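You operate a simulated robot arm through the tools that you are given. There is no shell and no other tool. Be economical: measure what you need, move in short steps, check, and stop when the job is done.

You are at the controls of a simulated two-armed robot. One attempt, no reset.

Task
Carry the plain carton to the carton jig, clamp it, open it, stand both its pouches on the bench. Set down upright: grey pouch.
Where things are to end (x, y in the base frame): grey pouch within 6 cm of [61, -158]; grey pouch within 6 cm of [61, -142].

The check looks at the end state, three seconds after you hand in, the way a careful person would. Anything else that was tipped, shoved, dropped, spilled or broken makes it a failure.

Robot
Two 7-joint arms with two-finger parallel grippers on one trunk, on a base that drives. Base frame: it is fixed to the floor where the robot stands at the start and does not move with it; the origin is under the middle of the robot, x ahead of it, y to its left, z up; the surface under the hand at the start is at about z = 70. Lengths are in cm, angles in rad, forces in N, time in s.
The left shoulder is at the start at [5, 15.8, 110.8], the right one opposite. With the tool pointing down near the work surface each hand reaches from about 10 to 64 cm from the robot's upright axis, wherever it stands, measured 20 degrees to its own side. Places, roughly: blue clamp [50, -110, 90]; carton jig [50, -90, 90]; lot card [50, -125, 75]; orange pocket tray (31x17x4 cm) [50, -140, 90]; packing bench [60, -140, 90]; plain carton lid [50, 0, 80]; white pouch [75, -300, 75]. Payload 3.91 kg a hand.
The TCP of each hand is the grasp point between the finger pads, 3 cm short of the fingertips. In the tool frame z runs along the fingers and y along their closing line. The gripper opens to 11 cm. The fingers are 2 cm wide and 1 cm thick; the gripper's body (4.8 by 11.2 cm) begins 5.5 cm behind the TCP.
Orientation is that of the tool frame in the base frame, as a unit quaternion [w, x, y, z]. With the fingers straight down and closing along the base's y, the tool's x points along the base's -x, its y along +y and its z along -z.

Tools
- The arms move only by the tool nudge_tool. It takes "left_commands", "right_commands" or both (then of equal length, played together; a hand with none holds still); each is a list of rows, each an object of numbers (a shift or turn left out is 0, a gripper value left out holds the last): "rx", "ry", "rz": the turn, a rotation vector about the tool's x, y, z in units of 5 degrees (1.0 is 5 degrees); "dx", "dy", "dz": the shift along the tool's x, y, z in units of 25 mm (1.0 is 25 mm); "gripper": the closure, from 0 (fully open) to 1 (shut). In form: [{"rx": .., "ry": .., "rz": .., "dx": .., "dy": .., "dz": .., "gripper": ..}, ...]. A call has 1 to 10 rows; each row shifts and turns the commanded pose from where the row before left it, along the tool's axes as they then stand. A call with a number of a shift or a turn outside -1 to 1 is refused whole. Each row takes 0.2 s and may step no farther than 5 cm and 0.15 rad from the row before; otherwise, or with a gripper value out of range, the whole call is refused. A pose out of reach is approached as far as the arm can. The call stops where the force on the tool passes 90 N (or 10 N more than at its start, if that is more) or the arm is blocked; 0.2 s more then pass. Each finger travels about 15.3 cm/s and halts on what it meets, pressing with about 33 N; the grip force reading is that of the motor and also rises with nothing between the fingers. The clock runs only during rows and for 0.2 s after the last one: add rows that do not move to give the fingers time. The reply holds the time, the measured pose of the TCP, the force on the tool along the base axes, the opening and the grip force, in the units named above and with some noise, with the torque about the TCP (base axes, N m) and any sound that the robot's microphone picked up.
- Cameras (640 x 400 px; columns grow to the right, rows downward): "scene" is now at [13.11, -1.22, 126.26]; the picture's right is [-0.18, -0.98, 0.00], its down [-0.40, 0.07, -0.91] and it looks along [0.90, -0.16, -0.40] (base axes); focal length 214 px, centre (320, 200). "left" rides on the left gripper at [7.2, -1.7, -10.3] in its tool frame; the picture's right is [0.23, 0.97, 0.00], its down [-0.76, 0.18, -0.62] and it looks along [-0.61, 0.14, 0.78] (tool axes); focal length 222 px, centre (320, 200). "right" rides on the right gripper at [7.2, 1.7, -10.3] in its tool frame; the picture's right is [-0.23, 0.97, 0.00], its down [-0.76, -0.18, -0.62] and it looks along [-0.61, -0.14, 0.78] (tool axes); focal length 222 px, centre (320, 200).
- snapshot(camera): a new picture of that camera. No time passes.
- move_column(by): slides the trunk up (or, below 0, down) by that many cm; the arms and the scene camera ride with it, the base frame stays. It gives what a move gives, with no picture.
- base_move(legs): drives the robot by 1 to 6 legs, each [ahead, turn to the left] in cm and rad, along the robot's own axes; the way and the turn of a leg run together, so that a leg with both is an arc; at most 150 cm and 3.142 rad a leg. The arms and the cameras ride along, it lands a little off, and it stops where it bumps. It gives what a move gives.
- pan_tilt(pan, tilt): turns the head with the scene camera to pan (to the left, within 1.396 rad either way) and tilt (down, from -0.506 to 1.204), counted from straight ahead of the robot. It gives what a move gives.
- pixel_to_xyz(camera, pixels): for up to 12 pixels [column, row] of the newest picture of that camera ("zoom" is the newest enlarged one), the place [x, y, z] in the base frame of the surface seen there, good to about 0.3 cm. No time passes.
- enlarge(camera, box): a new picture of the part [left, top, right, bottom] of that camera's present view, enlarged. No time passes.
- hand_in(): hands the job in; it is judged then, once.

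Work in short steps. Measure before you move; look again where a grasp or a placing could have gone wrong, and mend it. You have 80 turns and 62 pictures in all, those below and enlarged ones among them. Open the grippers and draw the arms clear of the work before you hand the job in, unless the task says otherwise; then end with one line.

The tools are called after "Request:" as a command line: name --argument value ..., lists and objects as JSON in quotes. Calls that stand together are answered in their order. nudge_tool: Moves the arms, as the interface text tells. Its arguments: {"type":"object","properties":{"left_commands":{"type":"array"},"right_commands":{"type":"array"}},"required":[]} The other tools are called the same way: move_column (by) slides the trunk up or down; base_move (legs) drives the base; pan_tilt (pan, tilt) turns the head that bears the scene camera; snapshot (camera) takes a picture; pixel_to_xyz (camera, pixels) gives the place of the surface under pixels of a picture; enlarge (camera, box) takes an enlarged picture of a part of a camera's view; hand_in () hands the job in.

At the start:

```text
t: 0.0
left_position: [33.4, 7.15, 116.98]
left_ee_rot: [0.001, 0.0, 1.0, 0.0]
left_wrist_force: [0.6, 0.2, -0.4]
left_torque: [-0.01, 0.0, -0.06]
left_width: 11.0
left_grasp_force: 0.0
right_position: [37.49, -27.33, 117.86]
right_ee_rot: [0.001, -0.001, 1.0, 0.0]
right_wrist_force: [0.3, 0.2, 0.3]
right_torque: [0.01, -0.02, -0.02]
right_width: 10.99
right_grasp_force: 0.1
trunk travel left (down, up): [-35.0, 13.2]
robot x, y, heading: [-0.08, -0.2, -0.002]
head pan, tilt: [-0.178, 0.415]
```

scene: 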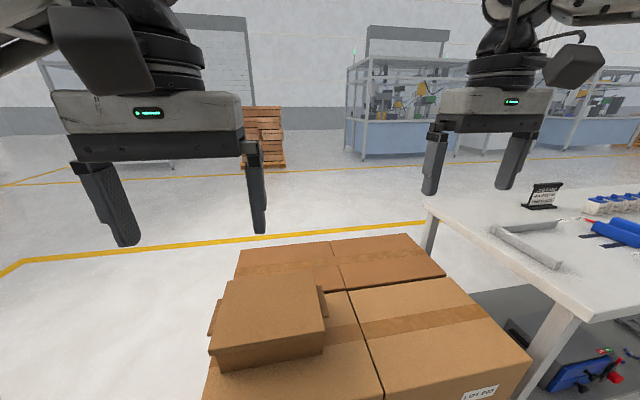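
right: 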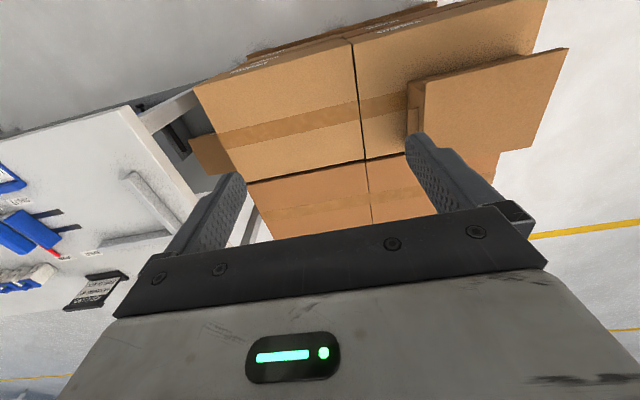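
left: 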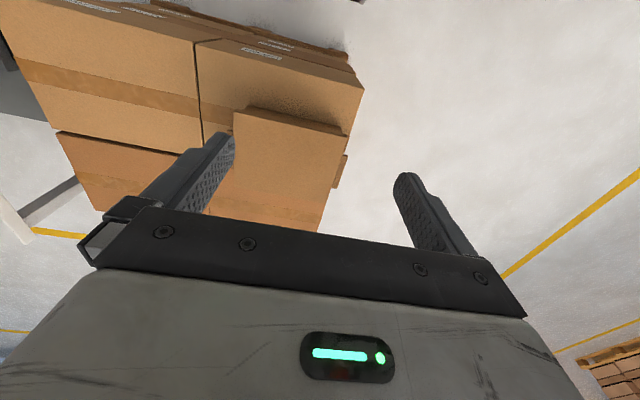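

The plain carton is seen at about (268,310) in the scene with small ears at its left and right. I measure its corners and look closer at it and at the bench.

Request:
enlarge --camera "scene" --box '[180, 220, 380, 400]'

Request:
pixel_to_xyz --camera "scene" --pixels '[[227, 280], [313, 272], [322, 330], [213, 348], [217, 370], [322, 352], [323, 300], [213, 325], [270, 310], [350, 330], [430, 330], [380, 260]]'

Request:
pan_tilt --pan -1.0 --tilt 0.5

Request:
snapshot --camera "scene"

```text
2.22 times, centred on (280, 310) of scene
```

zoom: 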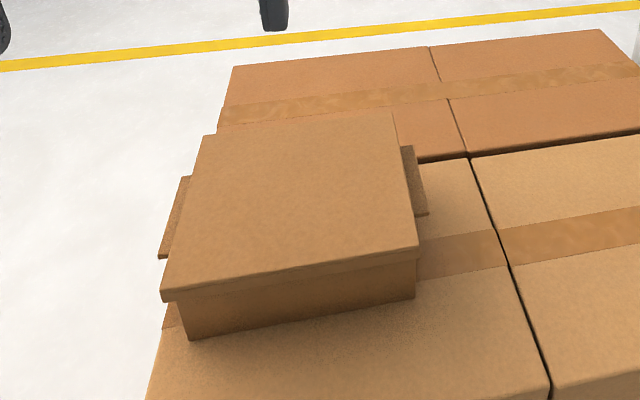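

```text
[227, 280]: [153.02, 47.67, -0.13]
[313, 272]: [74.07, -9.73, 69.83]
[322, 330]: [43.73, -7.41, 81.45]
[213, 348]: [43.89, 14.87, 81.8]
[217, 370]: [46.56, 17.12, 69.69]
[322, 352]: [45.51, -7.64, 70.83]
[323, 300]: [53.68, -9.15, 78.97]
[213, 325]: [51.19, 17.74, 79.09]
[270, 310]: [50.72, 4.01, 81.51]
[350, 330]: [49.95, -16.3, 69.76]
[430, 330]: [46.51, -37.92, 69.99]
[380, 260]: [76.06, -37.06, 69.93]
```

```text
t: 1.1
left_position: [33.27, 7.16, 117.08]
left_ee_rot: [0.001, -0.001, 1.0, 0.0]
left_wrist_force: [-0.2, -0.2, 0.5]
left_torque: [0.0, 0.0, 0.03]
left_width: 10.98
left_grasp_force: 0.0
right_position: [37.67, -27.38, 117.8]
right_ee_rot: [0.0, 0.0, 1.0, -0.001]
right_wrist_force: [0.5, 0.9, 0.8]
right_torque: [0.01, 0.01, 0.01]
right_width: 11.01
right_grasp_force: 0.0
trunk travel left (down, up): [-35.0, 13.2]
robot x, y, heading: [-0.02, -0.05, -0.002]
head pan, tilt: [-1.0, 0.499]
```

```text
57 pictures are left
```

scene: 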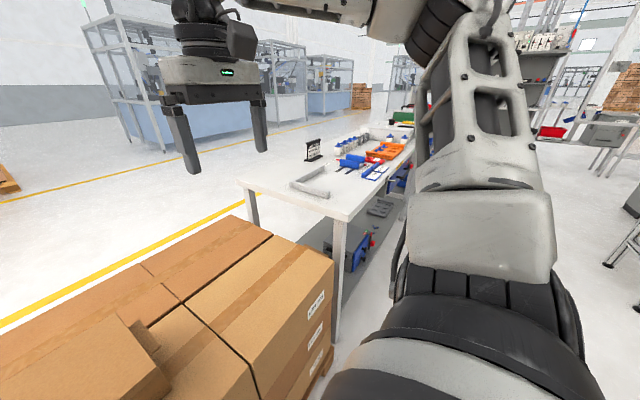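

I measure the carton's ears and lid edges in the enlarged picture, and enlarge the jig on the bench.

Request:
pixel_to_xyz --camera "zoom" --pixels '[[408, 148], [412, 170], [424, 212], [415, 185], [186, 182], [163, 252], [178, 210], [205, 140], [390, 118], [415, 245], [168, 290], [300, 310]]'

Request:
enlarge --camera "scene" --box '[230, 100, 430, 225]'

```text
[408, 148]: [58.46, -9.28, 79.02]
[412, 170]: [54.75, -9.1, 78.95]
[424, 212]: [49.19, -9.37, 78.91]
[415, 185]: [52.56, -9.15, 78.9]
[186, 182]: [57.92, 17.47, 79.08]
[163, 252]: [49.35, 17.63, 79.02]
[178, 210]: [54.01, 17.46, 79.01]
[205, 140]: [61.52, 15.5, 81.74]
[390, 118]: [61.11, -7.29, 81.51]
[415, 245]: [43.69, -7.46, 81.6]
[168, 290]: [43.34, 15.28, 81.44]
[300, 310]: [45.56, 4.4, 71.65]
```

```text
3.20 times, centred on (330, 162) of scene
```

zoom: 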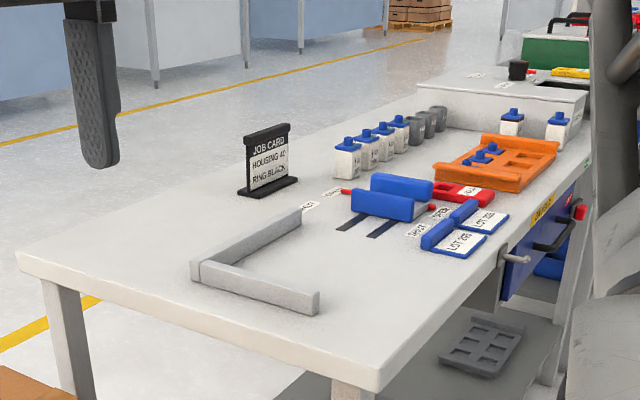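

The jig is a grey U-shaped fence at zoom (250,270), with the blue clamp at (395,200) behind it. I measure the fence, clamp, bench edges and items.

Request:
pixel_to_xyz --camera "zoom" --pixels '[[20, 255], [378, 385], [193, 265], [318, 295], [300, 210], [215, 262], [355, 200], [408, 205], [370, 180], [430, 185], [345, 192], [432, 208]]'

Request:
pixel_to_xyz --camera "zoom" --pixels '[[335, 230], [370, 236], [430, 245], [470, 250], [460, 210], [500, 222], [440, 170], [500, 185], [555, 150], [270, 190], [350, 145], [510, 265]]'

Request:
snapshot --camera "left"

```text
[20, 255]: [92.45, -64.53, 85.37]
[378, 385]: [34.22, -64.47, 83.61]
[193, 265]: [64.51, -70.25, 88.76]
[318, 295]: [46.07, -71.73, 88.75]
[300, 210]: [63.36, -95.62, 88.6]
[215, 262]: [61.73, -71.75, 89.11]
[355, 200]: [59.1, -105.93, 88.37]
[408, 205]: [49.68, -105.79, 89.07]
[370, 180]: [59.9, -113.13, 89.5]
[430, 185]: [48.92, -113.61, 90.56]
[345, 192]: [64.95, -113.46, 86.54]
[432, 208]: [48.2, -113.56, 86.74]
```

```text
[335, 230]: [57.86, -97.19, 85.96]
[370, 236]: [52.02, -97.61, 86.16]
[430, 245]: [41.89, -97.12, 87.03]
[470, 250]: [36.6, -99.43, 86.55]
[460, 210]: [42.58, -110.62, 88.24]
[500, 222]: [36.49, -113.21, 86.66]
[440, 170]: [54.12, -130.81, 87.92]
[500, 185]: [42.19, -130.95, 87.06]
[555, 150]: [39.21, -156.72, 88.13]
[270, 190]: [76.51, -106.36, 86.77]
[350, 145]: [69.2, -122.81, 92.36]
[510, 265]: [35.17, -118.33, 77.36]
```

```text
55 pictures are left
```

left: 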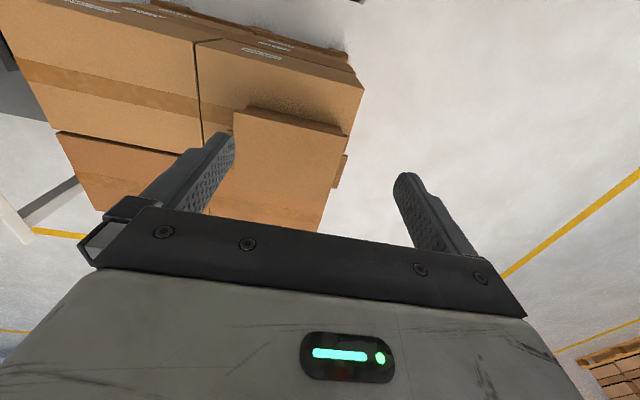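

The carton has ears on both sides (tops at z 79, x 49–58, out to y −9.3 / +17.5). To see whether they belong to lid or body and to ready a vertical-closing side grip, I turn both hands to point inward, moving the left hand outward meanwhile.

Request:
nudge_tool --left_commands '[{"rx": 1, "dy": 0.8}, {"rx": 1, "dy": 0.8}, {"rx": 1, "dy": 0.8}, {"rx": 1, "dy": 0.8}, {"rx": 1, "dy": 0.8}, {"rx": 1, "dy": 0.8}, {"rx": 1, "dy": 0.8}, {"rx": 1, "dy": 0.8}, {"rx": 1, "dy": 0.8}, {"rx": 1, "dy": 0.8}]' --right_commands '[{"rx": -1}, {"rx": -1}, {"rx": -1}, {"rx": -1}, {"rx": -1}, {"rx": -1}, {"rx": -1}, {"rx": -1}, {"rx": -1}, {"rx": -1}]'

Request:
nudge_tool --left_commands '[{"rx": 1, "dz": -0.8}, {"rx": 1, "dz": -0.8}, {"rx": 1, "dz": -0.8}, {"rx": 1, "dz": -0.8}, {"rx": 1, "dz": -0.8}, {"rx": 1, "dz": -0.8}, {"rx": 1, "dz": -0.8}, {"rx": 1, "dz": -0.8}]' --right_commands '[{"rx": -1, "dy": -0.8}, {"rx": -1, "dy": -0.8}, {"rx": -1, "dy": -0.8}, {"rx": -1, "dy": -0.8}, {"rx": -1, "dy": -0.8}, {"rx": -1, "dy": -0.8}, {"rx": -1, "dy": -0.8}, {"rx": -1, "dy": -0.8}]'

Request:
snapshot --camera "right"

```text
t: 3.4
left_position: [33.19, 25.18, 109.73]
left_ee_rot: [-0.001, 0.0, 0.906, -0.423]
left_wrist_force: [-0.3, 0.1, -0.1]
left_torque: [-0.01, 0.0, 0.0]
left_width: 11.0
left_grasp_force: 0.2
right_position: [37.55, -27.31, 117.9]
right_ee_rot: [0.0, 0.0, 0.906, 0.424]
right_wrist_force: [0.3, -0.6, -0.1]
right_torque: [-0.02, 0.0, -0.02]
right_width: 11.0
right_grasp_force: 0.1
trunk travel left (down, up): [-35.0, 13.2]
robot x, y, heading: [-0.03, 0.11, 0.001]
head pan, tilt: [-1.0, 0.499]
```

```text
t: 5.3
left_position: [33.16, 36.92, 108.79]
left_ee_rot: [-0.072, -0.089, 0.765, -0.634]
left_wrist_force: [-0.7, 1.0, 0.2]
left_torque: [-0.02, 0.02, -0.01]
left_width: 10.99
left_grasp_force: 0.0
left hand out of reach, approached as far as the arm can: row 5, 6, 7
right_position: [34.0, -32.47, 111.87]
right_ee_rot: [0.005, 0.006, 0.718, 0.696]
right_wrist_force: [-0.4, 0.3, 0.5]
right_torque: [-0.04, 0.01, -0.01]
right_width: 11.01
right_grasp_force: 0.0
right hand out of reach, approached as far as the arm can: row 5, 6, 7, 8
trunk travel left (down, up): [-35.0, 13.2]
robot x, y, heading: [0.03, 0.05, -0.005]
head pan, tilt: [-1.0, 0.499]
stopped in row 8 (left hand): the arm was blocked; the commanded pose is now the measured one
```

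```text
54 pictures are left
```

right: 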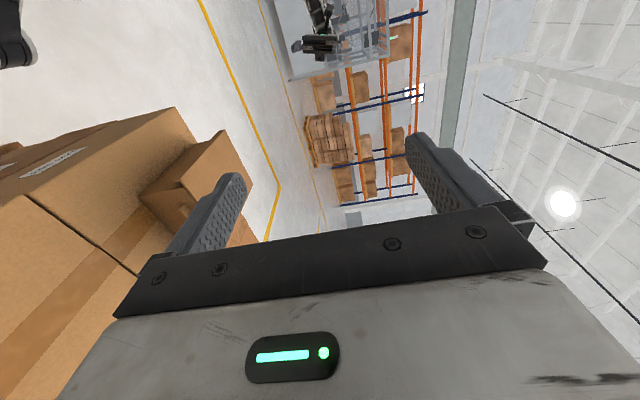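

Reach is limited up here, but the right camera sees the carton sideways at (200,170). I enlarge there to see the ear.

Request:
enlarge --camera "right" --box '[110, 90, 270, 230]'

```text
2.86 times, centred on (190, 160) of right
```

zoom: 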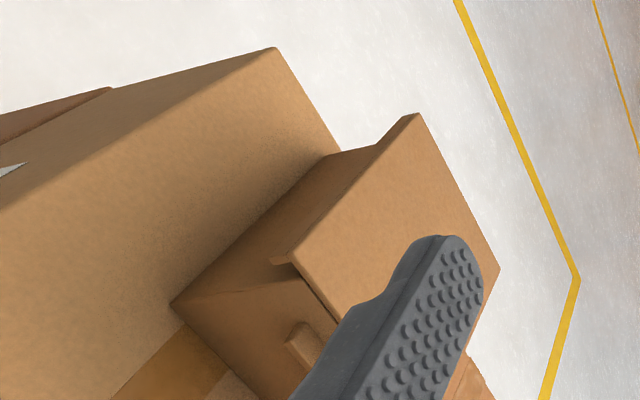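

The ears are horizontal ledges on the carton body's sides, below the lid, so each can be gripped across its x length (about 9.5 cm) with fingers pointing down and closing along x. I undo the tilt and then yaw both hands 90°.

Request:
nudge_tool --left_commands '[{"rx": -0.93, "ry": -0.1, "rz": 0.13}, {"rx": -0.93, "ry": -0.1, "rz": 0.13}, {"rx": -0.93, "ry": -0.1, "rz": 0.13}, {"rx": -0.93, "ry": -0.1, "rz": 0.13}, {"rx": -0.93, "ry": -0.1, "rz": 0.13}, {"rx": -0.93, "ry": -0.1, "rz": 0.13}, {"rx": -0.93, "ry": -0.1, "rz": 0.13}, {"rx": -0.93, "ry": -0.1, "rz": 0.13}, {"rx": -0.93, "ry": -0.1, "rz": 0.13}, {"rx": -0.93, "ry": -0.1, "rz": 0.13}]' --right_commands '[{"rx": 1}, {"rx": 1}, {"rx": 1}, {"rx": 1}, {"rx": 1}, {"rx": 1}, {"rx": 1}, {"rx": 1}, {"rx": 1}, {"rx": 1}]'

Request:
nudge_tool --left_commands '[{"rx": -0.93, "ry": -0.1, "rz": 0.13}, {"rx": -0.93, "ry": -0.1, "rz": 0.13}, {"rx": -0.93, "ry": -0.1, "rz": 0.13}, {"rx": -0.93, "ry": -0.1, "rz": 0.13}, {"rx": -0.93, "ry": -0.1, "rz": 0.13}, {"rx": -0.93, "ry": -0.1, "rz": 0.13}, {"rx": -0.93, "ry": -0.1, "rz": 0.13}, {}]' --right_commands '[{"rx": 1}, {"rx": 1}, {"rx": 1}, {"rx": 1}, {"rx": 1}, {"rx": 1}, {"rx": 1}, {"rx": 0.6}]'

Request:
nudge_tool --left_commands '[{"rz": 1}, {"rz": 1}, {"rz": 1}, {"rz": 1}, {"rz": 1}, {"rz": 1}, {"rz": 1}, {"rz": 1}, {"rz": 1}]' --right_commands '[{"rz": -1}, {"rz": -1}, {"rz": -1}, {"rz": -1}, {"rz": -1}, {"rz": -1}, {"rz": -1}, {"rz": -1}, {"rz": -1}]'

Request:
nudge_tool --left_commands '[{"rz": 1}, {"rz": 1}, {"rz": 1}, {"rz": 1}, {"rz": 1}, {"rz": 1}, {"rz": 1}, {"rz": 1}, {"rz": 1}]' --right_commands '[{"rz": -1}, {"rz": -1}, {"rz": -1}, {"rz": -1}, {"rz": -1}, {"rz": -1}, {"rz": -1}, {"rz": -1}, {"rz": -1}]'

```text
t: 7.5
left_position: [33.08, 36.9, 108.78]
left_ee_rot: [-0.034, -0.038, 0.959, -0.279]
left_wrist_force: [-0.3, 0.3, 0.2]
left_torque: [-0.01, -0.03, -0.01]
left_width: 11.01
left_grasp_force: 0.1
right_position: [33.8, -32.4, 111.96]
right_ee_rot: [0.003, 0.007, 0.945, 0.326]
right_wrist_force: [-0.4, 0.7, 0.2]
right_torque: [0.02, 0.02, 0.02]
right_width: 11.01
right_grasp_force: 0.1
trunk travel left (down, up): [-35.0, 13.2]
robot x, y, heading: [0.03, 0.06, -0.002]
head pan, tilt: [-1.0, 0.499]
```

```text
t: 9.3
left_position: [33.19, 36.85, 108.8]
left_ee_rot: [-0.004, 0.002, 1.0, 0.003]
left_wrist_force: [-0.3, -0.2, 0.1]
left_torque: [-0.02, 0.01, -0.01]
left_width: 11.01
left_grasp_force: 0.0
right_position: [33.82, -32.54, 111.96]
right_ee_rot: [0.0, 0.008, 1.0, 0.001]
right_wrist_force: [0.2, 0.2, -0.3]
right_torque: [-0.03, 0.02, 0.02]
right_width: 10.99
right_grasp_force: 0.1
trunk travel left (down, up): [-35.0, 13.2]
robot x, y, heading: [0.16, -0.02, -0.004]
head pan, tilt: [-1.0, 0.499]
```

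```text
t: 11.3
left_position: [33.25, 36.98, 108.75]
left_ee_rot: [-0.004, 0.385, 0.923, 0.0]
left_wrist_force: [-0.7, 0.2, -0.3]
left_torque: [-0.02, -0.01, 0.01]
left_width: 10.99
left_grasp_force: 0.1
right_position: [33.19, -30.38, 111.48]
right_ee_rot: [0.0, -0.375, 0.927, 0.002]
right_wrist_force: [-0.4, 1.2, 0.3]
right_torque: [0.03, -0.04, 0.01]
right_width: 11.0
right_grasp_force: 0.0
right hand out of reach, approached as far as the arm can: row 9
trunk travel left (down, up): [-35.0, 13.2]
robot x, y, heading: [0.04, 0.25, -0.001]
head pan, tilt: [-1.0, 0.499]
```

```text
t: 13.3
left_position: [32.95, 36.82, 108.69]
left_ee_rot: [-0.004, 0.709, 0.706, -0.002]
left_wrist_force: [0.6, -0.3, 0.2]
left_torque: [0.0, -0.05, -0.01]
left_width: 10.98
left_grasp_force: 0.1
right_position: [22.47, -17.08, 114.15]
right_ee_rot: [0.001, -0.701, 0.713, 0.001]
right_wrist_force: [-0.8, 0.0, -0.4]
right_torque: [0.0, 0.0, 0.01]
right_width: 11.03
right_grasp_force: 0.1
right hand out of reach, approached as far as the arm can: row 1, 2, 3, 4, 5, 6, 7, 8, 9
trunk travel left (down, up): [-35.0, 13.2]
robot x, y, heading: [0.43, -0.33, 0.0]
head pan, tilt: [-1.0, 0.499]
```

Left is yawed well; the right lags from reach. I move both hands out toward staging points above and outside the ears (x≈53.7, z≈97).

Request:
nudge_tool --left_commands '[{"dy": 1, "dx": -0.7, "dz": 0.6}, {"dy": 1, "dx": -0.7, "dz": 0.6}, {"dy": 1, "dx": -0.7, "dz": 0.6}, {"dy": 1, "dx": -0.7, "dz": 0.6}, {"dy": 1, "dx": -0.7, "dz": 0.6}, {"dy": 1, "dx": -0.7, "dz": 0.6}, {"dy": 1, "dx": -0.7, "dz": 0.6}, {"dy": 1, "dx": -0.7, "dz": 0.6}, {}]' --right_commands '[{"dy": -1, "dx": -0.8, "dz": 0.75}, {"dy": -1, "dx": -0.8, "dz": 0.75}, {"dy": -1, "dx": -0.8, "dz": 0.75}, {"dy": -1, "dx": -0.8, "dz": 0.75}, {"dy": -1, "dx": -0.8, "dz": 0.75}, {"dy": -1, "dx": -0.8, "dz": 0.75}, {"dy": -1, "dx": -0.8, "dz": 0.75}, {"dy": -1, "dx": -0.8, "dz": 0.75}, {}]'

Request:
pan_tilt --pan 0 --tilt 0.75

Request:
snapshot --camera "scene"

Request:
snapshot --camera "right"

Request:
snapshot --camera "left"

```text
t: 15.3
left_position: [52.91, 22.79, 96.6]
left_ee_rot: [-0.003, 0.708, 0.706, -0.002]
left_wrist_force: [0.3, 0.0, 0.2]
left_torque: [0.0, 0.01, -0.02]
left_width: 11.0
left_grasp_force: 0.0
right_position: [27.6, -8.19, 98.73]
right_ee_rot: [0.002, -0.701, 0.713, -0.001]
right_wrist_force: [-0.5, -0.3, 0.2]
right_torque: [-0.01, 0.03, 0.04]
right_width: 10.99
right_grasp_force: 0.1
right hand out of reach, approached as far as the arm can: row 1, 2, 3, 4, 5, 6, 7, 8
trunk travel left (down, up): [-35.0, 13.2]
robot x, y, heading: [0.27, 0.55, -0.001]
head pan, tilt: [-1.0, 0.499]
```

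```text
t: 16.6
left_position: [52.8, 22.79, 96.67]
left_ee_rot: [-0.003, 0.708, 0.706, -0.002]
left_wrist_force: [0.3, -1.2, -0.5]
left_torque: [-0.02, 0.0, -0.03]
left_width: 10.99
left_grasp_force: 0.1
right_position: [27.69, -8.22, 98.96]
right_ee_rot: [0.002, -0.7, 0.714, 0.0]
right_wrist_force: [0.2, 0.3, 0.1]
right_torque: [0.04, -0.03, 0.0]
right_width: 11.02
right_grasp_force: 0.0
trunk travel left (down, up): [-35.0, 13.2]
robot x, y, heading: [-0.07, -0.08, 0.001]
head pan, tilt: [0.0, 0.75]
```

```text
52 pictures are left
```

scene: 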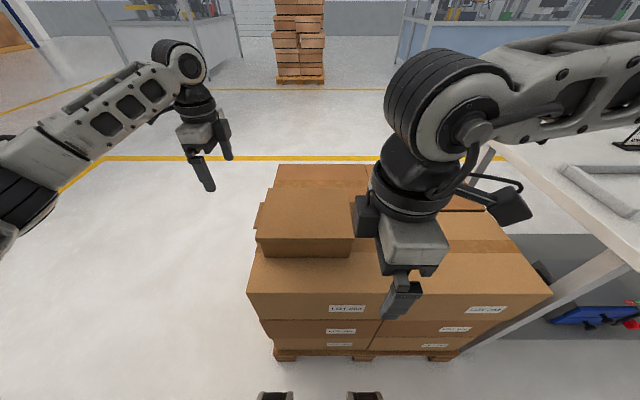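

```text
51 pictures are left
```

right: 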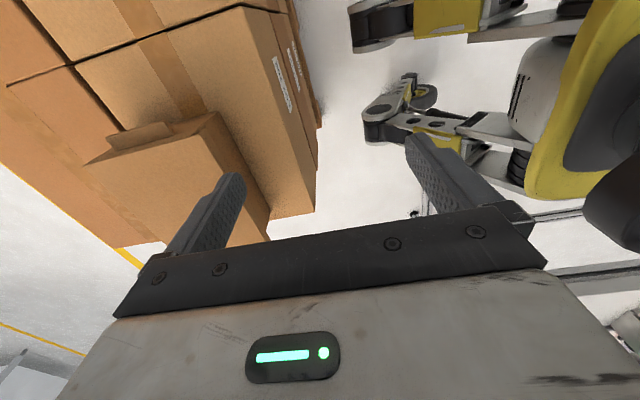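

```text
50 pictures are left
```

left: 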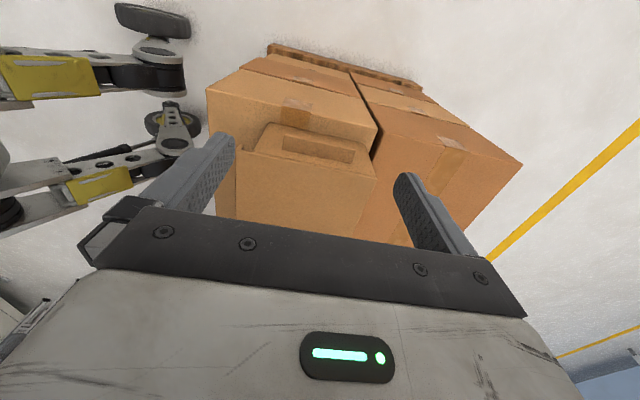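

The right wrist hits a joint limit with this yaw. I back it off to the right and up, then yaw it the other way (same orientation as the left hand).

Request:
nudge_tool --right_commands '[{"dx": 1, "dz": -0.8}, {"dx": 1, "dz": -0.8}, {"dx": 1, "dz": -0.8}, {"dx": 1, "dz": -0.8}, {"rz": 1}, {"rz": 1}, {"rz": 1}, {"rz": 1}, {"rz": 1}, {"rz": 1}]'

Request:
nudge_tool --right_commands '[{"rz": 1}, {"rz": 1}, {"rz": 1}, {"rz": 1}, {"rz": 1}, {"rz": 1}, {"rz": 1}, {"rz": 1}, {"rz": 1}, {"rz": 1}]'

Request:
nudge_tool --right_commands '[{"rz": 1}, {"rz": 1}, {"rz": 1}, {"rz": 1}, {"rz": 1}, {"rz": 1}, {"rz": 1}, {"rz": 1}, {"rz": 1}, {"rz": 1}]'

Request:
nudge_tool --right_commands '[{"rz": 1}, {"rz": 1}, {"rz": 1}, {"rz": 1}, {"rz": 1}, {"rz": 1}, {"rz": 1}, {"rz": 1}, {"rz": 1}, {"rz": 1}]'

```text
t: 18.8
left_position: [52.82, 22.82, 96.72]
left_ee_rot: [-0.003, 0.708, 0.706, -0.002]
left_wrist_force: [0.3, -0.2, 0.1]
left_torque: [-0.01, 0.01, 0.0]
left_width: 11.0
left_grasp_force: 0.0
right_position: [23.13, -14.46, 106.96]
right_ee_rot: [0.0, -0.492, 0.871, 0.001]
right_wrist_force: [0.3, -0.7, 0.4]
right_torque: [0.01, 0.01, 0.0]
right_width: 11.01
right_grasp_force: 0.0
right hand out of reach, approached as far as the arm can: row 1, 2, 3, 4
trunk travel left (down, up): [-35.0, 13.2]
robot x, y, heading: [0.41, -0.02, -0.002]
head pan, tilt: [0.0, 0.75]
```

```text
t: 21.0
left_position: [52.84, 22.76, 96.72]
left_ee_rot: [-0.003, 0.709, 0.706, -0.002]
left_wrist_force: [0.0, 0.0, -0.7]
left_torque: [-0.02, 0.04, -0.01]
left_width: 11.0
left_grasp_force: 0.0
right_position: [23.11, -14.42, 106.93]
right_ee_rot: [0.0, -0.079, 0.997, 0.001]
right_wrist_force: [1.0, -0.1, -0.3]
right_torque: [-0.04, 0.02, -0.03]
right_width: 11.01
right_grasp_force: 0.0
trunk travel left (down, up): [-35.0, 13.2]
robot x, y, heading: [-0.06, 0.36, 0.003]
head pan, tilt: [0.0, 0.75]
```

```text
t: 23.2
left_position: [52.97, 22.77, 96.73]
left_ee_rot: [-0.003, 0.709, 0.706, -0.002]
left_wrist_force: [-0.9, -0.1, 0.4]
left_torque: [-0.04, 0.0, 0.0]
left_width: 11.0
left_grasp_force: 0.1
right_position: [23.18, -14.4, 106.9]
right_ee_rot: [-0.001, 0.35, 0.937, 0.001]
right_wrist_force: [-0.2, 0.0, 0.0]
right_torque: [-0.02, -0.02, -0.02]
right_width: 11.02
right_grasp_force: 0.0
trunk travel left (down, up): [-35.0, 13.2]
robot x, y, heading: [-0.33, -0.24, 0.004]
head pan, tilt: [0.0, 0.75]
```

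```text
t: 25.4
left_position: [52.97, 22.77, 96.79]
left_ee_rot: [-0.003, 0.709, 0.705, -0.002]
left_wrist_force: [0.2, 0.6, -0.1]
left_torque: [0.03, -0.02, 0.03]
left_width: 11.0
left_grasp_force: 0.0
right_position: [23.06, -14.49, 106.82]
right_ee_rot: [-0.001, 0.713, 0.701, 0.001]
right_wrist_force: [-0.3, 0.2, 0.2]
right_torque: [0.02, 0.02, 0.02]
right_width: 11.0
right_grasp_force: 0.1
trunk travel left (down, up): [-35.0, 13.2]
robot x, y, heading: [-0.06, -0.0, -0.001]
head pan, tilt: [0.0, 0.75]
```

Now the right hand has the wanted closing line (along x). I advance it to x≈53.

Request:
nudge_tool --right_commands '[{"dy": 1}, {"dy": 1}, {"dy": 1}, {"dy": 1}, {"dy": 1}, {"dy": 1}, {"dy": 1}, {"dy": 1}, {"dy": 1}, {"dy": 1}]'

Request:
nudge_tool --right_commands '[{"dy": 1, "dz": 0.8}, {"dy": 1, "dz": 0.8}, {"dy": 0.26, "dz": 0.8}, {"dz": 0.8}, {"dz": 0.8}, {}]'

Request:
snapshot --camera "right"

Request:
snapshot --camera "scene"

```text
t: 27.6
left_position: [52.92, 22.83, 96.72]
left_ee_rot: [-0.003, 0.709, 0.706, -0.002]
left_wrist_force: [-0.3, -0.2, 0.5]
left_torque: [-0.03, 0.03, -0.02]
left_width: 11.0
left_grasp_force: 0.2
right_position: [47.75, -15.6, 107.03]
right_ee_rot: [-0.001, 0.712, 0.702, 0.003]
right_wrist_force: [-0.3, -0.6, 0.0]
right_torque: [-0.05, 0.0, 0.04]
right_width: 10.99
right_grasp_force: 0.1
right hand out of reach, approached as far as the arm can: row 10
trunk travel left (down, up): [-35.0, 13.2]
robot x, y, heading: [-0.0, -0.16, 0.001]
head pan, tilt: [0.0, 0.75]
```

```text
t: 29.0
left_position: [52.89, 22.88, 96.81]
left_ee_rot: [-0.003, 0.708, 0.706, -0.002]
left_wrist_force: [-0.1, -0.1, 0.0]
left_torque: [0.0, 0.0, 0.01]
left_width: 11.0
left_grasp_force: 0.0
right_position: [50.51, -18.09, 96.81]
right_ee_rot: [-0.001, 0.712, 0.702, 0.002]
right_wrist_force: [-0.2, 0.9, 0.4]
right_torque: [0.02, -0.01, 0.01]
right_width: 10.99
right_grasp_force: 0.0
right hand out of reach, approached as far as the arm can: row 1, 2, 3, 5
trunk travel left (down, up): [-35.0, 13.2]
robot x, y, heading: [0.19, 0.21, 0.003]
head pan, tilt: [0.0, 0.75]
```

```text
49 pictures are left
```

right: 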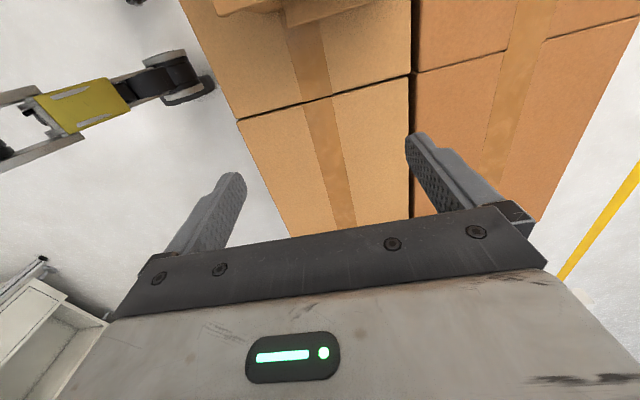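

```text
48 pictures are left
```

scene: 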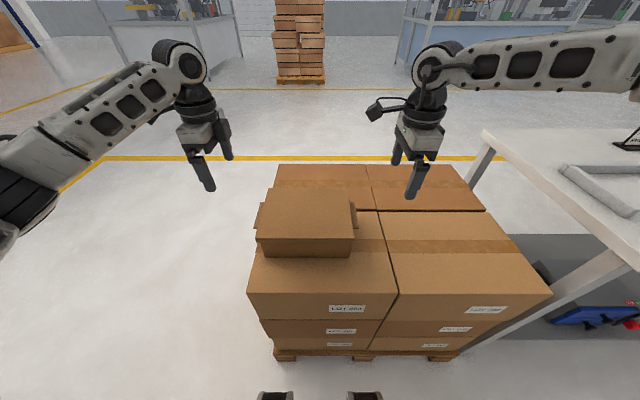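

Right hand tops out at x≈50.5. I check how far the pallet is in front of the base and lower the trunk to gain reach.

Request:
pixel_to_xyz --camera "scene" --pixels '[[250, 290], [390, 285], [280, 358], [450, 358], [275, 398], [355, 212], [264, 215], [357, 228]]'

Request:
move_column --by -11

Request:
nudge_tool --right_commands '[{"dy": 1}, {"dy": 0.3, "dx": 0.5}, {"dx": 0.8}, {}]'

Request:
snapshot --camera "right"

```text
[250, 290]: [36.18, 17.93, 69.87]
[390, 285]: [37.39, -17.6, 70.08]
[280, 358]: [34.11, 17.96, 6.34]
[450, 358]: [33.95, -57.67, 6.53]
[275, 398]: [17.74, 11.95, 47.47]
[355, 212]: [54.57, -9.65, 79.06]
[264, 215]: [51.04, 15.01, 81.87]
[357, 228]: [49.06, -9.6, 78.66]
```

```text
t: 30.4
left_position: [52.95, 22.7, 85.73]
left_ee_rot: [-0.003, 0.708, 0.706, -0.002]
left_wrist_force: [-0.4, -0.8, -0.7]
left_torque: [0.01, -0.02, -0.01]
left_width: 10.99
left_grasp_force: 0.1
right_position: [50.33, -18.1, 85.82]
right_ee_rot: [-0.001, 0.713, 0.701, 0.002]
right_wrist_force: [0.6, 0.7, 0.1]
right_torque: [0.0, 0.01, 0.02]
right_width: 11.0
right_grasp_force: 0.1
trunk travel left (down, up): [-24.0, 24.2]
robot x, y, heading: [-0.09, -0.02, 0.0]
head pan, tilt: [0.0, 0.75]
```

```text
t: 31.4
left_position: [52.88, 22.92, 85.72]
left_ee_rot: [-0.003, 0.709, 0.706, -0.002]
left_wrist_force: [0.1, -0.2, 0.7]
left_torque: [0.0, 0.03, -0.01]
left_width: 10.98
left_grasp_force: 0.2
right_position: [50.47, -17.99, 86.43]
right_ee_rot: [-0.002, 0.713, 0.701, 0.002]
right_wrist_force: [0.2, -0.4, 0.6]
right_torque: [-0.03, -0.02, -0.02]
right_width: 11.03
right_grasp_force: 0.1
right hand out of reach, approached as far as the arm can: row 1, 2, 3
trunk travel left (down, up): [-24.0, 24.2]
robot x, y, heading: [-0.07, 0.41, -0.003]
head pan, tilt: [0.0, 0.75]
```

```text
47 pictures are left
```

right: 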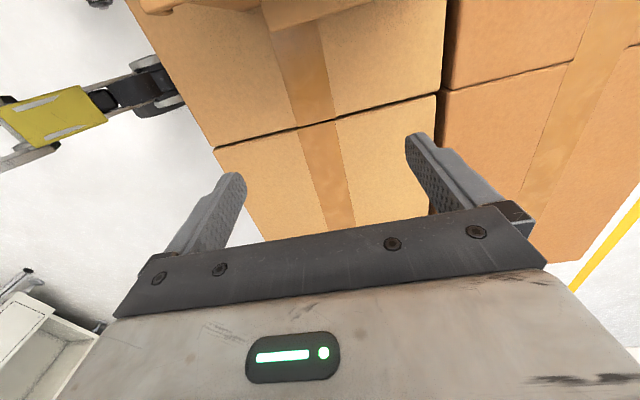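

The reach stays limited, so I should drive ahead a few cm; I first measure where the base's front foot is relative to the pallet (x≈34).

Request:
pixel_to_xyz --camera "right" --pixels '[[185, 95], [165, 100], [60, 130], [215, 150], [100, 3], [240, 300]]'

```text
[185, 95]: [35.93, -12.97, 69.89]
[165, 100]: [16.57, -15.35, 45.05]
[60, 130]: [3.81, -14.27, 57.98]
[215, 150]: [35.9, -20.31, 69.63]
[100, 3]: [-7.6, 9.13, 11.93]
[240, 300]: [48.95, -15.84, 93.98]
```

The robot's foremost part is around x≈18, with the pallet at 34, so driving 8 cm ahead is safe. Then I bring the hands back to x≈53.7 with y nearer the ears.

Request:
base_move --legs '[[8, 0]]'

Request:
nudge_tool --left_commands '[{"dy": -1}, {"dy": -1}, {"dy": -0.8}, {}]' --right_commands '[{"dy": -1, "dx": 0.5}, {"dy": -0.9, "dx": 0.5}, {"dx": 0.8}, {}]'

Request:
snapshot --camera "left"

Request:
snapshot --camera "scene"

```text
t: 32.5
left_position: [57.53, 22.83, 85.6]
left_ee_rot: [-0.005, 0.709, 0.705, -0.002]
left_wrist_force: [0.0, 0.0, -0.7]
left_torque: [0.0, 0.02, 0.03]
left_width: 10.99
left_grasp_force: 0.1
right_position: [55.15, -18.12, 86.2]
right_ee_rot: [-0.002, 0.713, 0.701, 0.002]
right_wrist_force: [0.4, 1.1, -0.1]
right_torque: [0.03, 0.01, -0.02]
right_width: 10.99
right_grasp_force: 0.0
trunk travel left (down, up): [-24.0, 24.2]
robot x, y, heading: [5.03, 0.21, 0.003]
head pan, tilt: [0.0, 0.75]
stopped in leg 1: the robot was blocked; the commanded pose is now the measured one
```

```text
t: 33.5
left_position: [50.35, 22.76, 85.58]
left_ee_rot: [-0.005, 0.709, 0.705, -0.003]
left_wrist_force: [0.7, 1.1, -0.2]
left_torque: [0.01, -0.05, 0.02]
left_width: 11.0
left_grasp_force: 0.0
right_position: [50.47, -13.85, 86.05]
right_ee_rot: [-0.002, 0.713, 0.701, 0.001]
right_wrist_force: [0.6, 0.4, -0.2]
right_torque: [0.01, -0.01, 0.0]
right_width: 10.98
right_grasp_force: 0.1
trunk travel left (down, up): [-24.0, 24.2]
robot x, y, heading: [4.89, 0.31, -0.002]
head pan, tilt: [0.0, 0.75]
```

```text
46 pictures are left
```

left: 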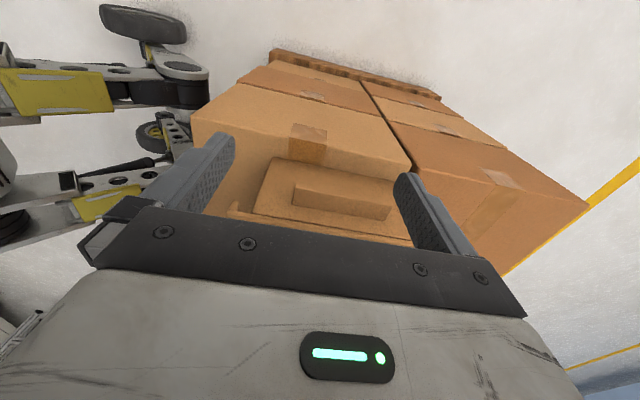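

```text
45 pictures are left
```

scene: 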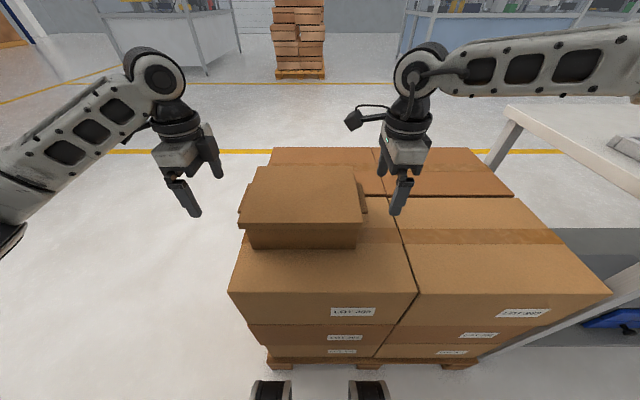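

The base stopped 5 cm ahead at the pallet. I measure the left ear in the left picture (corners near (293,185),(390,220)) and both ears in the scene to check nothing moved.

Request:
pixel_to_xyz --camera "left" --pixels '[[294, 187], [392, 205], [294, 202], [388, 217], [340, 200], [260, 200], [400, 215], [300, 170]]'

Request:
pixel_to_xyz --camera "scene" --pixels '[[358, 185], [365, 212], [360, 200], [248, 190], [240, 220], [245, 205], [250, 217], [362, 220], [252, 168], [353, 170], [398, 212], [192, 213]]'

Request:
enlarge --camera "scene" --box '[220, 150, 400, 260]'

```text
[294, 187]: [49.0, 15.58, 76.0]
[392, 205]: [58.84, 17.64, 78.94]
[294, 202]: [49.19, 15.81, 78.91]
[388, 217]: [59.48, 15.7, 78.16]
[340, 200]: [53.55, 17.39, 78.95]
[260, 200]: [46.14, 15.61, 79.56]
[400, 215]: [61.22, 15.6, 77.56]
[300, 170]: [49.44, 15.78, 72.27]
```

```text
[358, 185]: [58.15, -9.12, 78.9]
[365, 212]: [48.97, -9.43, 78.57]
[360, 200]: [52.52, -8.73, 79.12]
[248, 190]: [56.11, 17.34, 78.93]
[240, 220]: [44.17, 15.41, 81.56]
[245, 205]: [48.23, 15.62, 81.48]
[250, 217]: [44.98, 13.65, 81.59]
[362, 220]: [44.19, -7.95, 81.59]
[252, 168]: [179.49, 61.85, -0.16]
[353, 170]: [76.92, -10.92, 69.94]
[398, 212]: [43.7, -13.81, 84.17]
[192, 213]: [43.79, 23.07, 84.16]
```

```text
3.56 times, centred on (310, 205) of scene
```

zoom: 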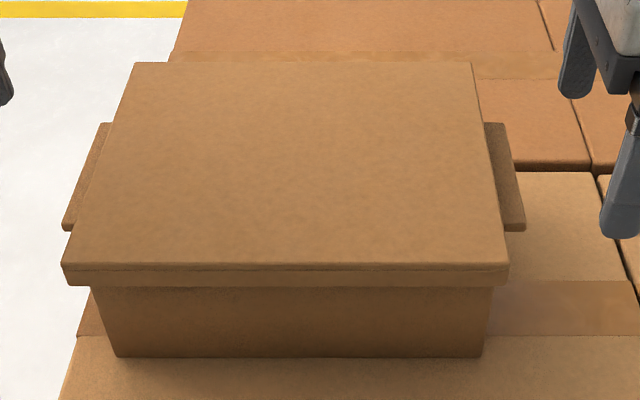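

Nothing has shifted. I measure ear ends precisely in the enlarged picture to centre the 11 cm openings on them.

Request:
pixel_to_xyz --camera "zoom" --pixels '[[500, 125], [503, 127], [521, 222], [518, 226], [517, 170], [521, 190], [104, 126], [100, 127], [68, 222], [70, 225], [85, 170], [76, 195]]'

```text
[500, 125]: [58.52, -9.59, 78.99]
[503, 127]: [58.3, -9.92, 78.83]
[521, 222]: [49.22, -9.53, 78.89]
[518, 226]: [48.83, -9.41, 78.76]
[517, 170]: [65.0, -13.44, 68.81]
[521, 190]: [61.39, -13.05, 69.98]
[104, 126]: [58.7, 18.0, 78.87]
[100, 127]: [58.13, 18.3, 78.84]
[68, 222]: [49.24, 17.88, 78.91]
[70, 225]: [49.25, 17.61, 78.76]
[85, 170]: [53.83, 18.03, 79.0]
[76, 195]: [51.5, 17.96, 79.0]
```

Ear spans x 48.8–58.8 (centre 53.8), outer edges y 18.2 and −10.1. I align the hands above at (53.8, 17.1) and (53.8, −9.1).

Request:
nudge_tool --left_commands '[{"dy": 0.46, "dx": -0.75}, {"dy": 0.46, "dx": -0.75}, {"dy": 0.46, "dx": -0.76}, {}]' --right_commands '[{"dy": 0.44, "dx": 0.63}, {"dy": 0.44, "dx": 0.63}, {"dy": 0.44, "dx": 0.64}, {}]'

Request:
snapshot --camera "scene"

Request:
snapshot --camera "left"

```text
t: 34.5
left_position: [53.89, 17.26, 85.66]
left_ee_rot: [-0.004, 0.709, 0.706, -0.003]
left_wrist_force: [0.5, -0.7, -0.2]
left_torque: [0.02, 0.0, -0.03]
left_width: 11.01
left_grasp_force: 0.1
right_position: [50.38, -13.75, 86.33]
right_ee_rot: [-0.002, 0.713, 0.701, 0.003]
right_wrist_force: [0.6, 0.1, -0.8]
right_torque: [0.01, -0.01, -0.02]
right_width: 10.99
right_grasp_force: 0.0
right hand out of reach, approached as far as the arm can: row 1, 2, 3
trunk travel left (down, up): [-24.0, 24.2]
robot x, y, heading: [5.14, 0.21, 0.005]
head pan, tilt: [0.0, 0.75]
```

```text
43 pictures are left
```

scene: 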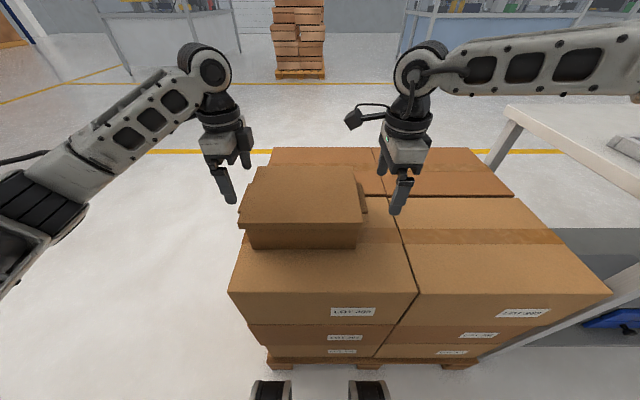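

```text
42 pictures are left
```

left: 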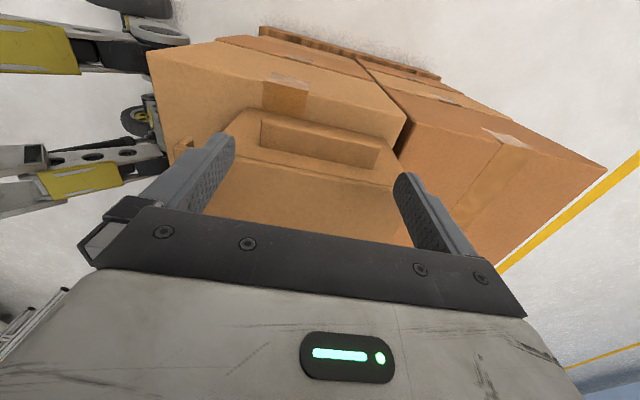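

The right hand is again limited in this yaw. The left succeeded with the mirrored yaw from a wider, lateral start, so I take the right hand out to about (38,−37,98) and yaw it back the mirrored way.

Request:
nudge_tool --right_commands '[{"dx": -1, "dy": -0.5, "dz": -0.5}, {"dx": -1, "dy": -0.5, "dz": -0.5}, {"dx": -1, "dy": -0.5, "dz": -0.5}, {"dx": -1, "dy": -0.5, "dz": -0.5}, {"dx": -1, "dy": -0.5, "dz": -0.5}, {"dx": -1, "dy": -0.5, "dz": -0.5}, {"dx": -1, "dy": -0.5, "dz": -0.5}, {"dx": -1, "dy": -0.5, "dz": -0.5}, {"dx": -1, "dy": -0.5, "dz": -0.5}, {"dx": -0.6, "dy": -0.5}]'

Request:
nudge_tool --right_commands '[{"rz": -1}, {"rz": -1}, {"rz": -1}, {"rz": -1}, {"rz": -1}, {"rz": -1}, {"rz": -1}, {"rz": -1}, {"rz": -1}, {"rz": -1}]'

Request:
nudge_tool --right_commands '[{"rz": -1}, {"rz": -1}, {"rz": -1}, {"rz": -1}, {"rz": -1}, {"rz": -1}, {"rz": -1}, {"rz": -1}, {"rz": -1}, {"rz": -1}]'

Request:
nudge_tool --right_commands '[{"rz": -1}, {"rz": -1}, {"rz": -1}, {"rz": -1}, {"rz": -1}, {"rz": -1}, {"rz": -1}, {"rz": -1}, {"rz": -1}, {"rz": -1}]'

Request:
nudge_tool --right_commands '[{"rz": -1}, {"rz": -1}, {"rz": -1}, {"rz": -1}, {"rz": -1}, {"rz": -1}, {}]'

```text
t: 36.7
left_position: [53.99, 17.32, 85.75]
left_ee_rot: [-0.005, 0.709, 0.705, -0.003]
left_wrist_force: [0.0, 0.3, -0.2]
left_torque: [0.05, -0.01, 0.03]
left_width: 10.99
left_grasp_force: 0.1
right_position: [37.45, -37.75, 97.64]
right_ee_rot: [-0.002, 0.712, 0.702, 0.0]
right_wrist_force: [-0.3, 0.2, 0.5]
right_torque: [-0.02, 0.02, 0.01]
right_width: 11.0
right_grasp_force: 0.1
trunk travel left (down, up): [-24.0, 24.2]
robot x, y, heading: [4.36, 0.25, -0.002]
head pan, tilt: [0.0, 0.75]
```

```text
t: 38.9
left_position: [53.74, 17.28, 85.78]
left_ee_rot: [-0.004, 0.709, 0.705, -0.003]
left_wrist_force: [0.6, 0.2, 0.0]
left_torque: [0.02, 0.01, 0.02]
left_width: 11.0
left_grasp_force: 0.0
right_position: [37.52, -37.65, 97.51]
right_ee_rot: [-0.001, 0.349, 0.937, 0.002]
right_wrist_force: [0.1, 0.5, 0.5]
right_torque: [0.01, -0.01, -0.01]
right_width: 11.0
right_grasp_force: 0.0
trunk travel left (down, up): [-24.0, 24.2]
robot x, y, heading: [4.7, -0.1, -0.001]
head pan, tilt: [0.0, 0.75]
```

```text
t: 41.1
left_position: [53.93, 17.24, 85.68]
left_ee_rot: [-0.006, 0.709, 0.706, -0.003]
left_wrist_force: [-0.4, 0.5, -0.4]
left_torque: [0.03, -0.01, -0.04]
left_width: 10.98
left_grasp_force: 0.0
right_position: [37.48, -37.82, 97.47]
right_ee_rot: [0.0, -0.079, 0.997, 0.002]
right_wrist_force: [0.3, 0.1, -0.3]
right_torque: [0.02, 0.0, -0.03]
right_width: 11.01
right_grasp_force: 0.0
trunk travel left (down, up): [-24.0, 24.2]
robot x, y, heading: [5.02, -0.17, -0.003]
head pan, tilt: [0.0, 0.75]
```

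```text
t: 43.3
left_position: [53.94, 17.35, 85.68]
left_ee_rot: [-0.006, 0.709, 0.705, -0.002]
left_wrist_force: [-0.2, 1.0, 0.2]
left_torque: [-0.02, -0.01, 0.01]
left_width: 10.99
left_grasp_force: 0.1
right_position: [32.85, -26.18, 98.97]
right_ee_rot: [0.0, -0.492, 0.871, 0.001]
right_wrist_force: [0.8, 0.6, 0.2]
right_torque: [-0.01, 0.0, -0.02]
right_width: 11.0
right_grasp_force: 0.1
right hand out of reach, approached as far as the arm can: row 4, 5, 6, 7, 8, 9, 10
trunk travel left (down, up): [-24.0, 24.2]
robot x, y, heading: [4.72, 0.03, -0.003]
head pan, tilt: [0.0, 0.75]
```

```text
t: 44.9
left_position: [53.87, 17.31, 85.74]
left_ee_rot: [-0.005, 0.709, 0.705, -0.003]
left_wrist_force: [-0.6, 0.0, -0.1]
left_torque: [0.03, -0.01, 0.01]
left_width: 10.99
left_grasp_force: 0.1
right_position: [26.03, -17.87, 101.68]
right_ee_rot: [0.002, -0.701, 0.713, 0.001]
right_wrist_force: [-0.4, -0.2, -0.7]
right_torque: [0.02, -0.01, 0.0]
right_width: 11.0
right_grasp_force: 0.0
right hand out of reach, approached as far as the arm can: row 1, 2, 3, 4, 5, 6
trunk travel left (down, up): [-24.0, 24.2]
robot x, y, heading: [4.79, 0.1, 0.002]
head pan, tilt: [0.0, 0.75]
```

The right's mirrored yaw isn't available, but in the first yaw it reaches (x_rel 49, y_rel ≤ −17). Shifting the robot ~9 cm to its left would do, if the left hand can reach y_rel≈+8. I test that with the left hand (raised), and return the right's yaw meanwhile.

Request:
nudge_tool --left_commands '[{"dz": -1}, {"dz": -1}, {"dx": -1}, {"dx": -1}, {"dx": -1}, {"dx": -0.8}, {}, {}, {}, {}]' --right_commands '[{"rz": 1}, {"rz": 1}, {"rz": 1}, {"rz": 1}, {"rz": 1}, {"rz": 1}, {"rz": 1}, {"rz": 1}, {"rz": 1}, {"rz": 1}]'

Request:
nudge_tool --right_commands '[{"rz": 1}, {"rz": 1}, {"rz": 1}, {"rz": 1}, {"rz": 1}, {"rz": 1}, {"rz": 1}, {"rz": 1}, {"rz": 1}, {"rz": 1}]'

Request:
nudge_tool --right_commands '[{"rz": 1}, {"rz": 1}, {"rz": 1}, {"rz": 1}, {"rz": 1}, {"rz": 1}, {"rz": 1}, {"rz": 1}, {"rz": 1}, {"rz": 1}]'

Request:
nudge_tool --right_commands '[{"rz": 1}, {"rz": 1}, {"rz": 1}, {"rz": 1}, {"rz": 1}, {"rz": 1}, {"dx": -1}, {"dx": -1}, {"dx": -1}, {"dx": -1}]'

```text
t: 47.1
left_position: [54.03, 7.67, 90.53]
left_ee_rot: [-0.006, 0.709, 0.705, -0.003]
left_wrist_force: [0.2, 0.1, -0.4]
left_torque: [-0.01, -0.02, 0.05]
left_width: 11.01
left_grasp_force: 0.1
right_position: [26.13, -17.81, 101.87]
right_ee_rot: [0.0, -0.333, 0.943, 0.002]
right_wrist_force: [0.6, 0.3, 0.2]
right_torque: [-0.02, 0.01, -0.01]
right_width: 11.0
right_grasp_force: 0.1
trunk travel left (down, up): [-24.0, 24.2]
robot x, y, heading: [4.77, 0.24, -0.002]
head pan, tilt: [0.0, 0.75]
```

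```text
t: 49.3
left_position: [54.04, 7.84, 90.6]
left_ee_rot: [-0.005, 0.709, 0.705, -0.003]
left_wrist_force: [0.2, 0.0, 0.2]
left_torque: [0.01, -0.03, 0.01]
left_width: 11.04
left_grasp_force: 0.0
right_position: [26.11, -17.83, 101.85]
right_ee_rot: [0.0, 0.097, 0.995, 0.002]
right_wrist_force: [-0.3, 0.2, -0.8]
right_torque: [-0.02, -0.03, 0.0]
right_width: 11.01
right_grasp_force: 0.1
trunk travel left (down, up): [-24.0, 24.2]
robot x, y, heading: [4.51, 0.15, -0.001]
head pan, tilt: [0.0, 0.75]
```

```text
t: 51.5
left_position: [53.94, 7.8, 90.78]
left_ee_rot: [-0.005, 0.708, 0.706, -0.002]
left_wrist_force: [-0.9, -0.6, -0.1]
left_torque: [-0.03, 0.0, 0.03]
left_width: 10.99
left_grasp_force: 0.1
right_position: [26.11, -17.78, 101.89]
right_ee_rot: [-0.001, 0.508, 0.861, 0.001]
right_wrist_force: [-0.3, -0.3, -0.1]
right_torque: [-0.03, -0.01, 0.0]
right_width: 11.02
right_grasp_force: 0.0
trunk travel left (down, up): [-24.0, 24.2]
robot x, y, heading: [4.69, -0.02, 0.004]
head pan, tilt: [0.0, 0.75]
```

```text
t: 53.7
left_position: [54.22, 7.77, 90.76]
left_ee_rot: [-0.004, 0.708, 0.706, -0.002]
left_wrist_force: [-0.9, 0.4, 0.1]
left_torque: [0.01, 0.0, 0.0]
left_width: 11.0
left_grasp_force: 0.1
right_position: [25.92, -28.11, 101.36]
right_ee_rot: [-0.001, 0.714, 0.701, 0.001]
right_wrist_force: [-0.4, -0.8, 0.7]
right_torque: [0.01, -0.01, 0.04]
right_width: 10.99
right_grasp_force: 0.1
trunk travel left (down, up): [-24.0, 24.2]
robot x, y, heading: [4.61, 0.12, -0.002]
head pan, tilt: [0.0, 0.75]
```

The left hand reaches y_rel≈7.6 fine. I shift the robot ~9.6 cm to the left: back off, turn right, back up, turn straight, drive ahead just short of the pallet.

Request:
base_move --legs '[[-15, 0], [0, -0.6], [-17, 0], [0, 0.6], [28.5, 0]]'

Request:
nudge_tool --left_commands '[{"dx": 0.6}, {"dx": 0.6}, {}, {}, {}, {}, {}, {}, {}, {}]' --right_commands '[{"dy": 1}, {"dy": 1}, {"dy": 1}, {"dy": 1}, {"dy": 1}, {"dy": 1}, {"dy": 1}, {"dy": 1}, {"dy": 1}, {"dy": 1}]'

```text
t: 60.9
left_position: [52.38, 18.67, 90.68]
left_ee_rot: [-0.006, 0.702, 0.712, -0.003]
left_wrist_force: [-0.3, 1.5, 0.9]
left_torque: [0.01, -0.01, 0.02]
left_width: 11.0
left_grasp_force: 0.0
right_position: [25.08, -17.63, 101.43]
right_ee_rot: [-0.001, 0.706, 0.708, 0.001]
right_wrist_force: [0.2, 0.5, 0.3]
right_torque: [-0.03, -0.02, 0.01]
right_width: 11.0
right_grasp_force: 0.1
trunk travel left (down, up): [-24.0, 24.2]
robot x, y, heading: [3.57, 9.61, 0.023]
head pan, tilt: [0.0, 0.75]
```

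```text
t: 63.1
left_position: [52.28, 21.7, 90.7]
left_ee_rot: [-0.006, 0.701, 0.713, -0.003]
left_wrist_force: [0.4, 0.3, 0.0]
left_torque: [0.0, -0.06, 0.01]
left_width: 10.99
left_grasp_force: 0.1
right_position: [50.0, -17.55, 101.44]
right_ee_rot: [-0.001, 0.705, 0.709, 0.0]
right_wrist_force: [0.1, -0.3, 0.2]
right_torque: [0.01, 0.02, 0.01]
right_width: 11.01
right_grasp_force: 0.0
trunk travel left (down, up): [-24.0, 24.2]
robot x, y, heading: [3.37, 9.9, 0.021]
head pan, tilt: [0.0, 0.75]
```

I align both hands above the ears (53.8, 17.1) and (53.8, −9.1) at z≈86.5–87.

Request:
nudge_tool --left_commands '[{"dy": 0.1, "dx": -0.3, "dz": 0.28, "rz": 0.2}, {"dy": 0.1, "dx": -0.3, "dz": 0.28}, {"dy": 0.1, "dx": -0.3, "dz": 0.28}, {"dy": 0.1, "dx": -0.3, "dz": 0.28}, {"dy": 0.1, "dx": -0.3, "dz": 0.28}, {"dy": 0.1, "dx": -0.3, "dz": 0.28}, {}, {}]' --right_commands '[{"dy": 0.253, "dx": 0.563, "dz": 0.96}, {"dy": 0.253, "dx": 0.563, "dz": 0.96}, {"dy": 0.253, "dx": 0.563, "dz": 0.96}, {"dy": 0.253, "dx": 0.563, "dz": 0.96}, {"dy": 0.253, "dx": 0.563, "dz": 0.96}, {"dy": 0.253, "dx": 0.563, "dz": 0.96}, {}, {}]'

Request:
snapshot --camera "scene"

```text
t: 64.9
left_position: [53.75, 17.14, 86.53]
left_ee_rot: [-0.005, 0.708, 0.706, -0.002]
left_wrist_force: [0.5, -0.3, -0.3]
left_torque: [-0.01, -0.01, 0.02]
left_width: 10.98
left_grasp_force: 0.1
right_position: [53.63, -9.01, 86.97]
right_ee_rot: [-0.001, 0.706, 0.708, 0.001]
right_wrist_force: [-0.1, 0.4, 0.3]
right_torque: [0.02, 0.02, 0.02]
right_width: 10.99
right_grasp_force: 0.0
trunk travel left (down, up): [-24.0, 24.2]
robot x, y, heading: [3.37, 9.7, 0.017]
head pan, tilt: [0.0, 0.75]
```

```text
41 pictures are left
```

scene: 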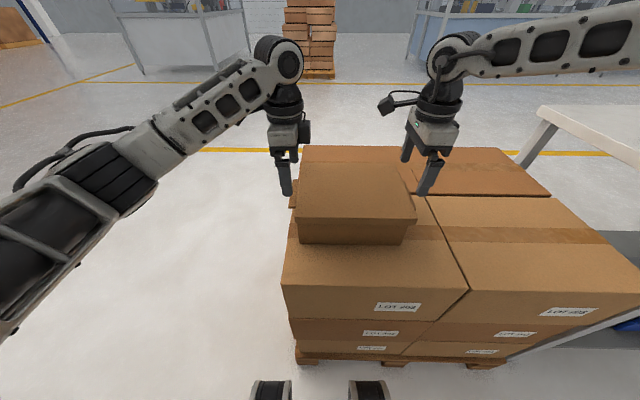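

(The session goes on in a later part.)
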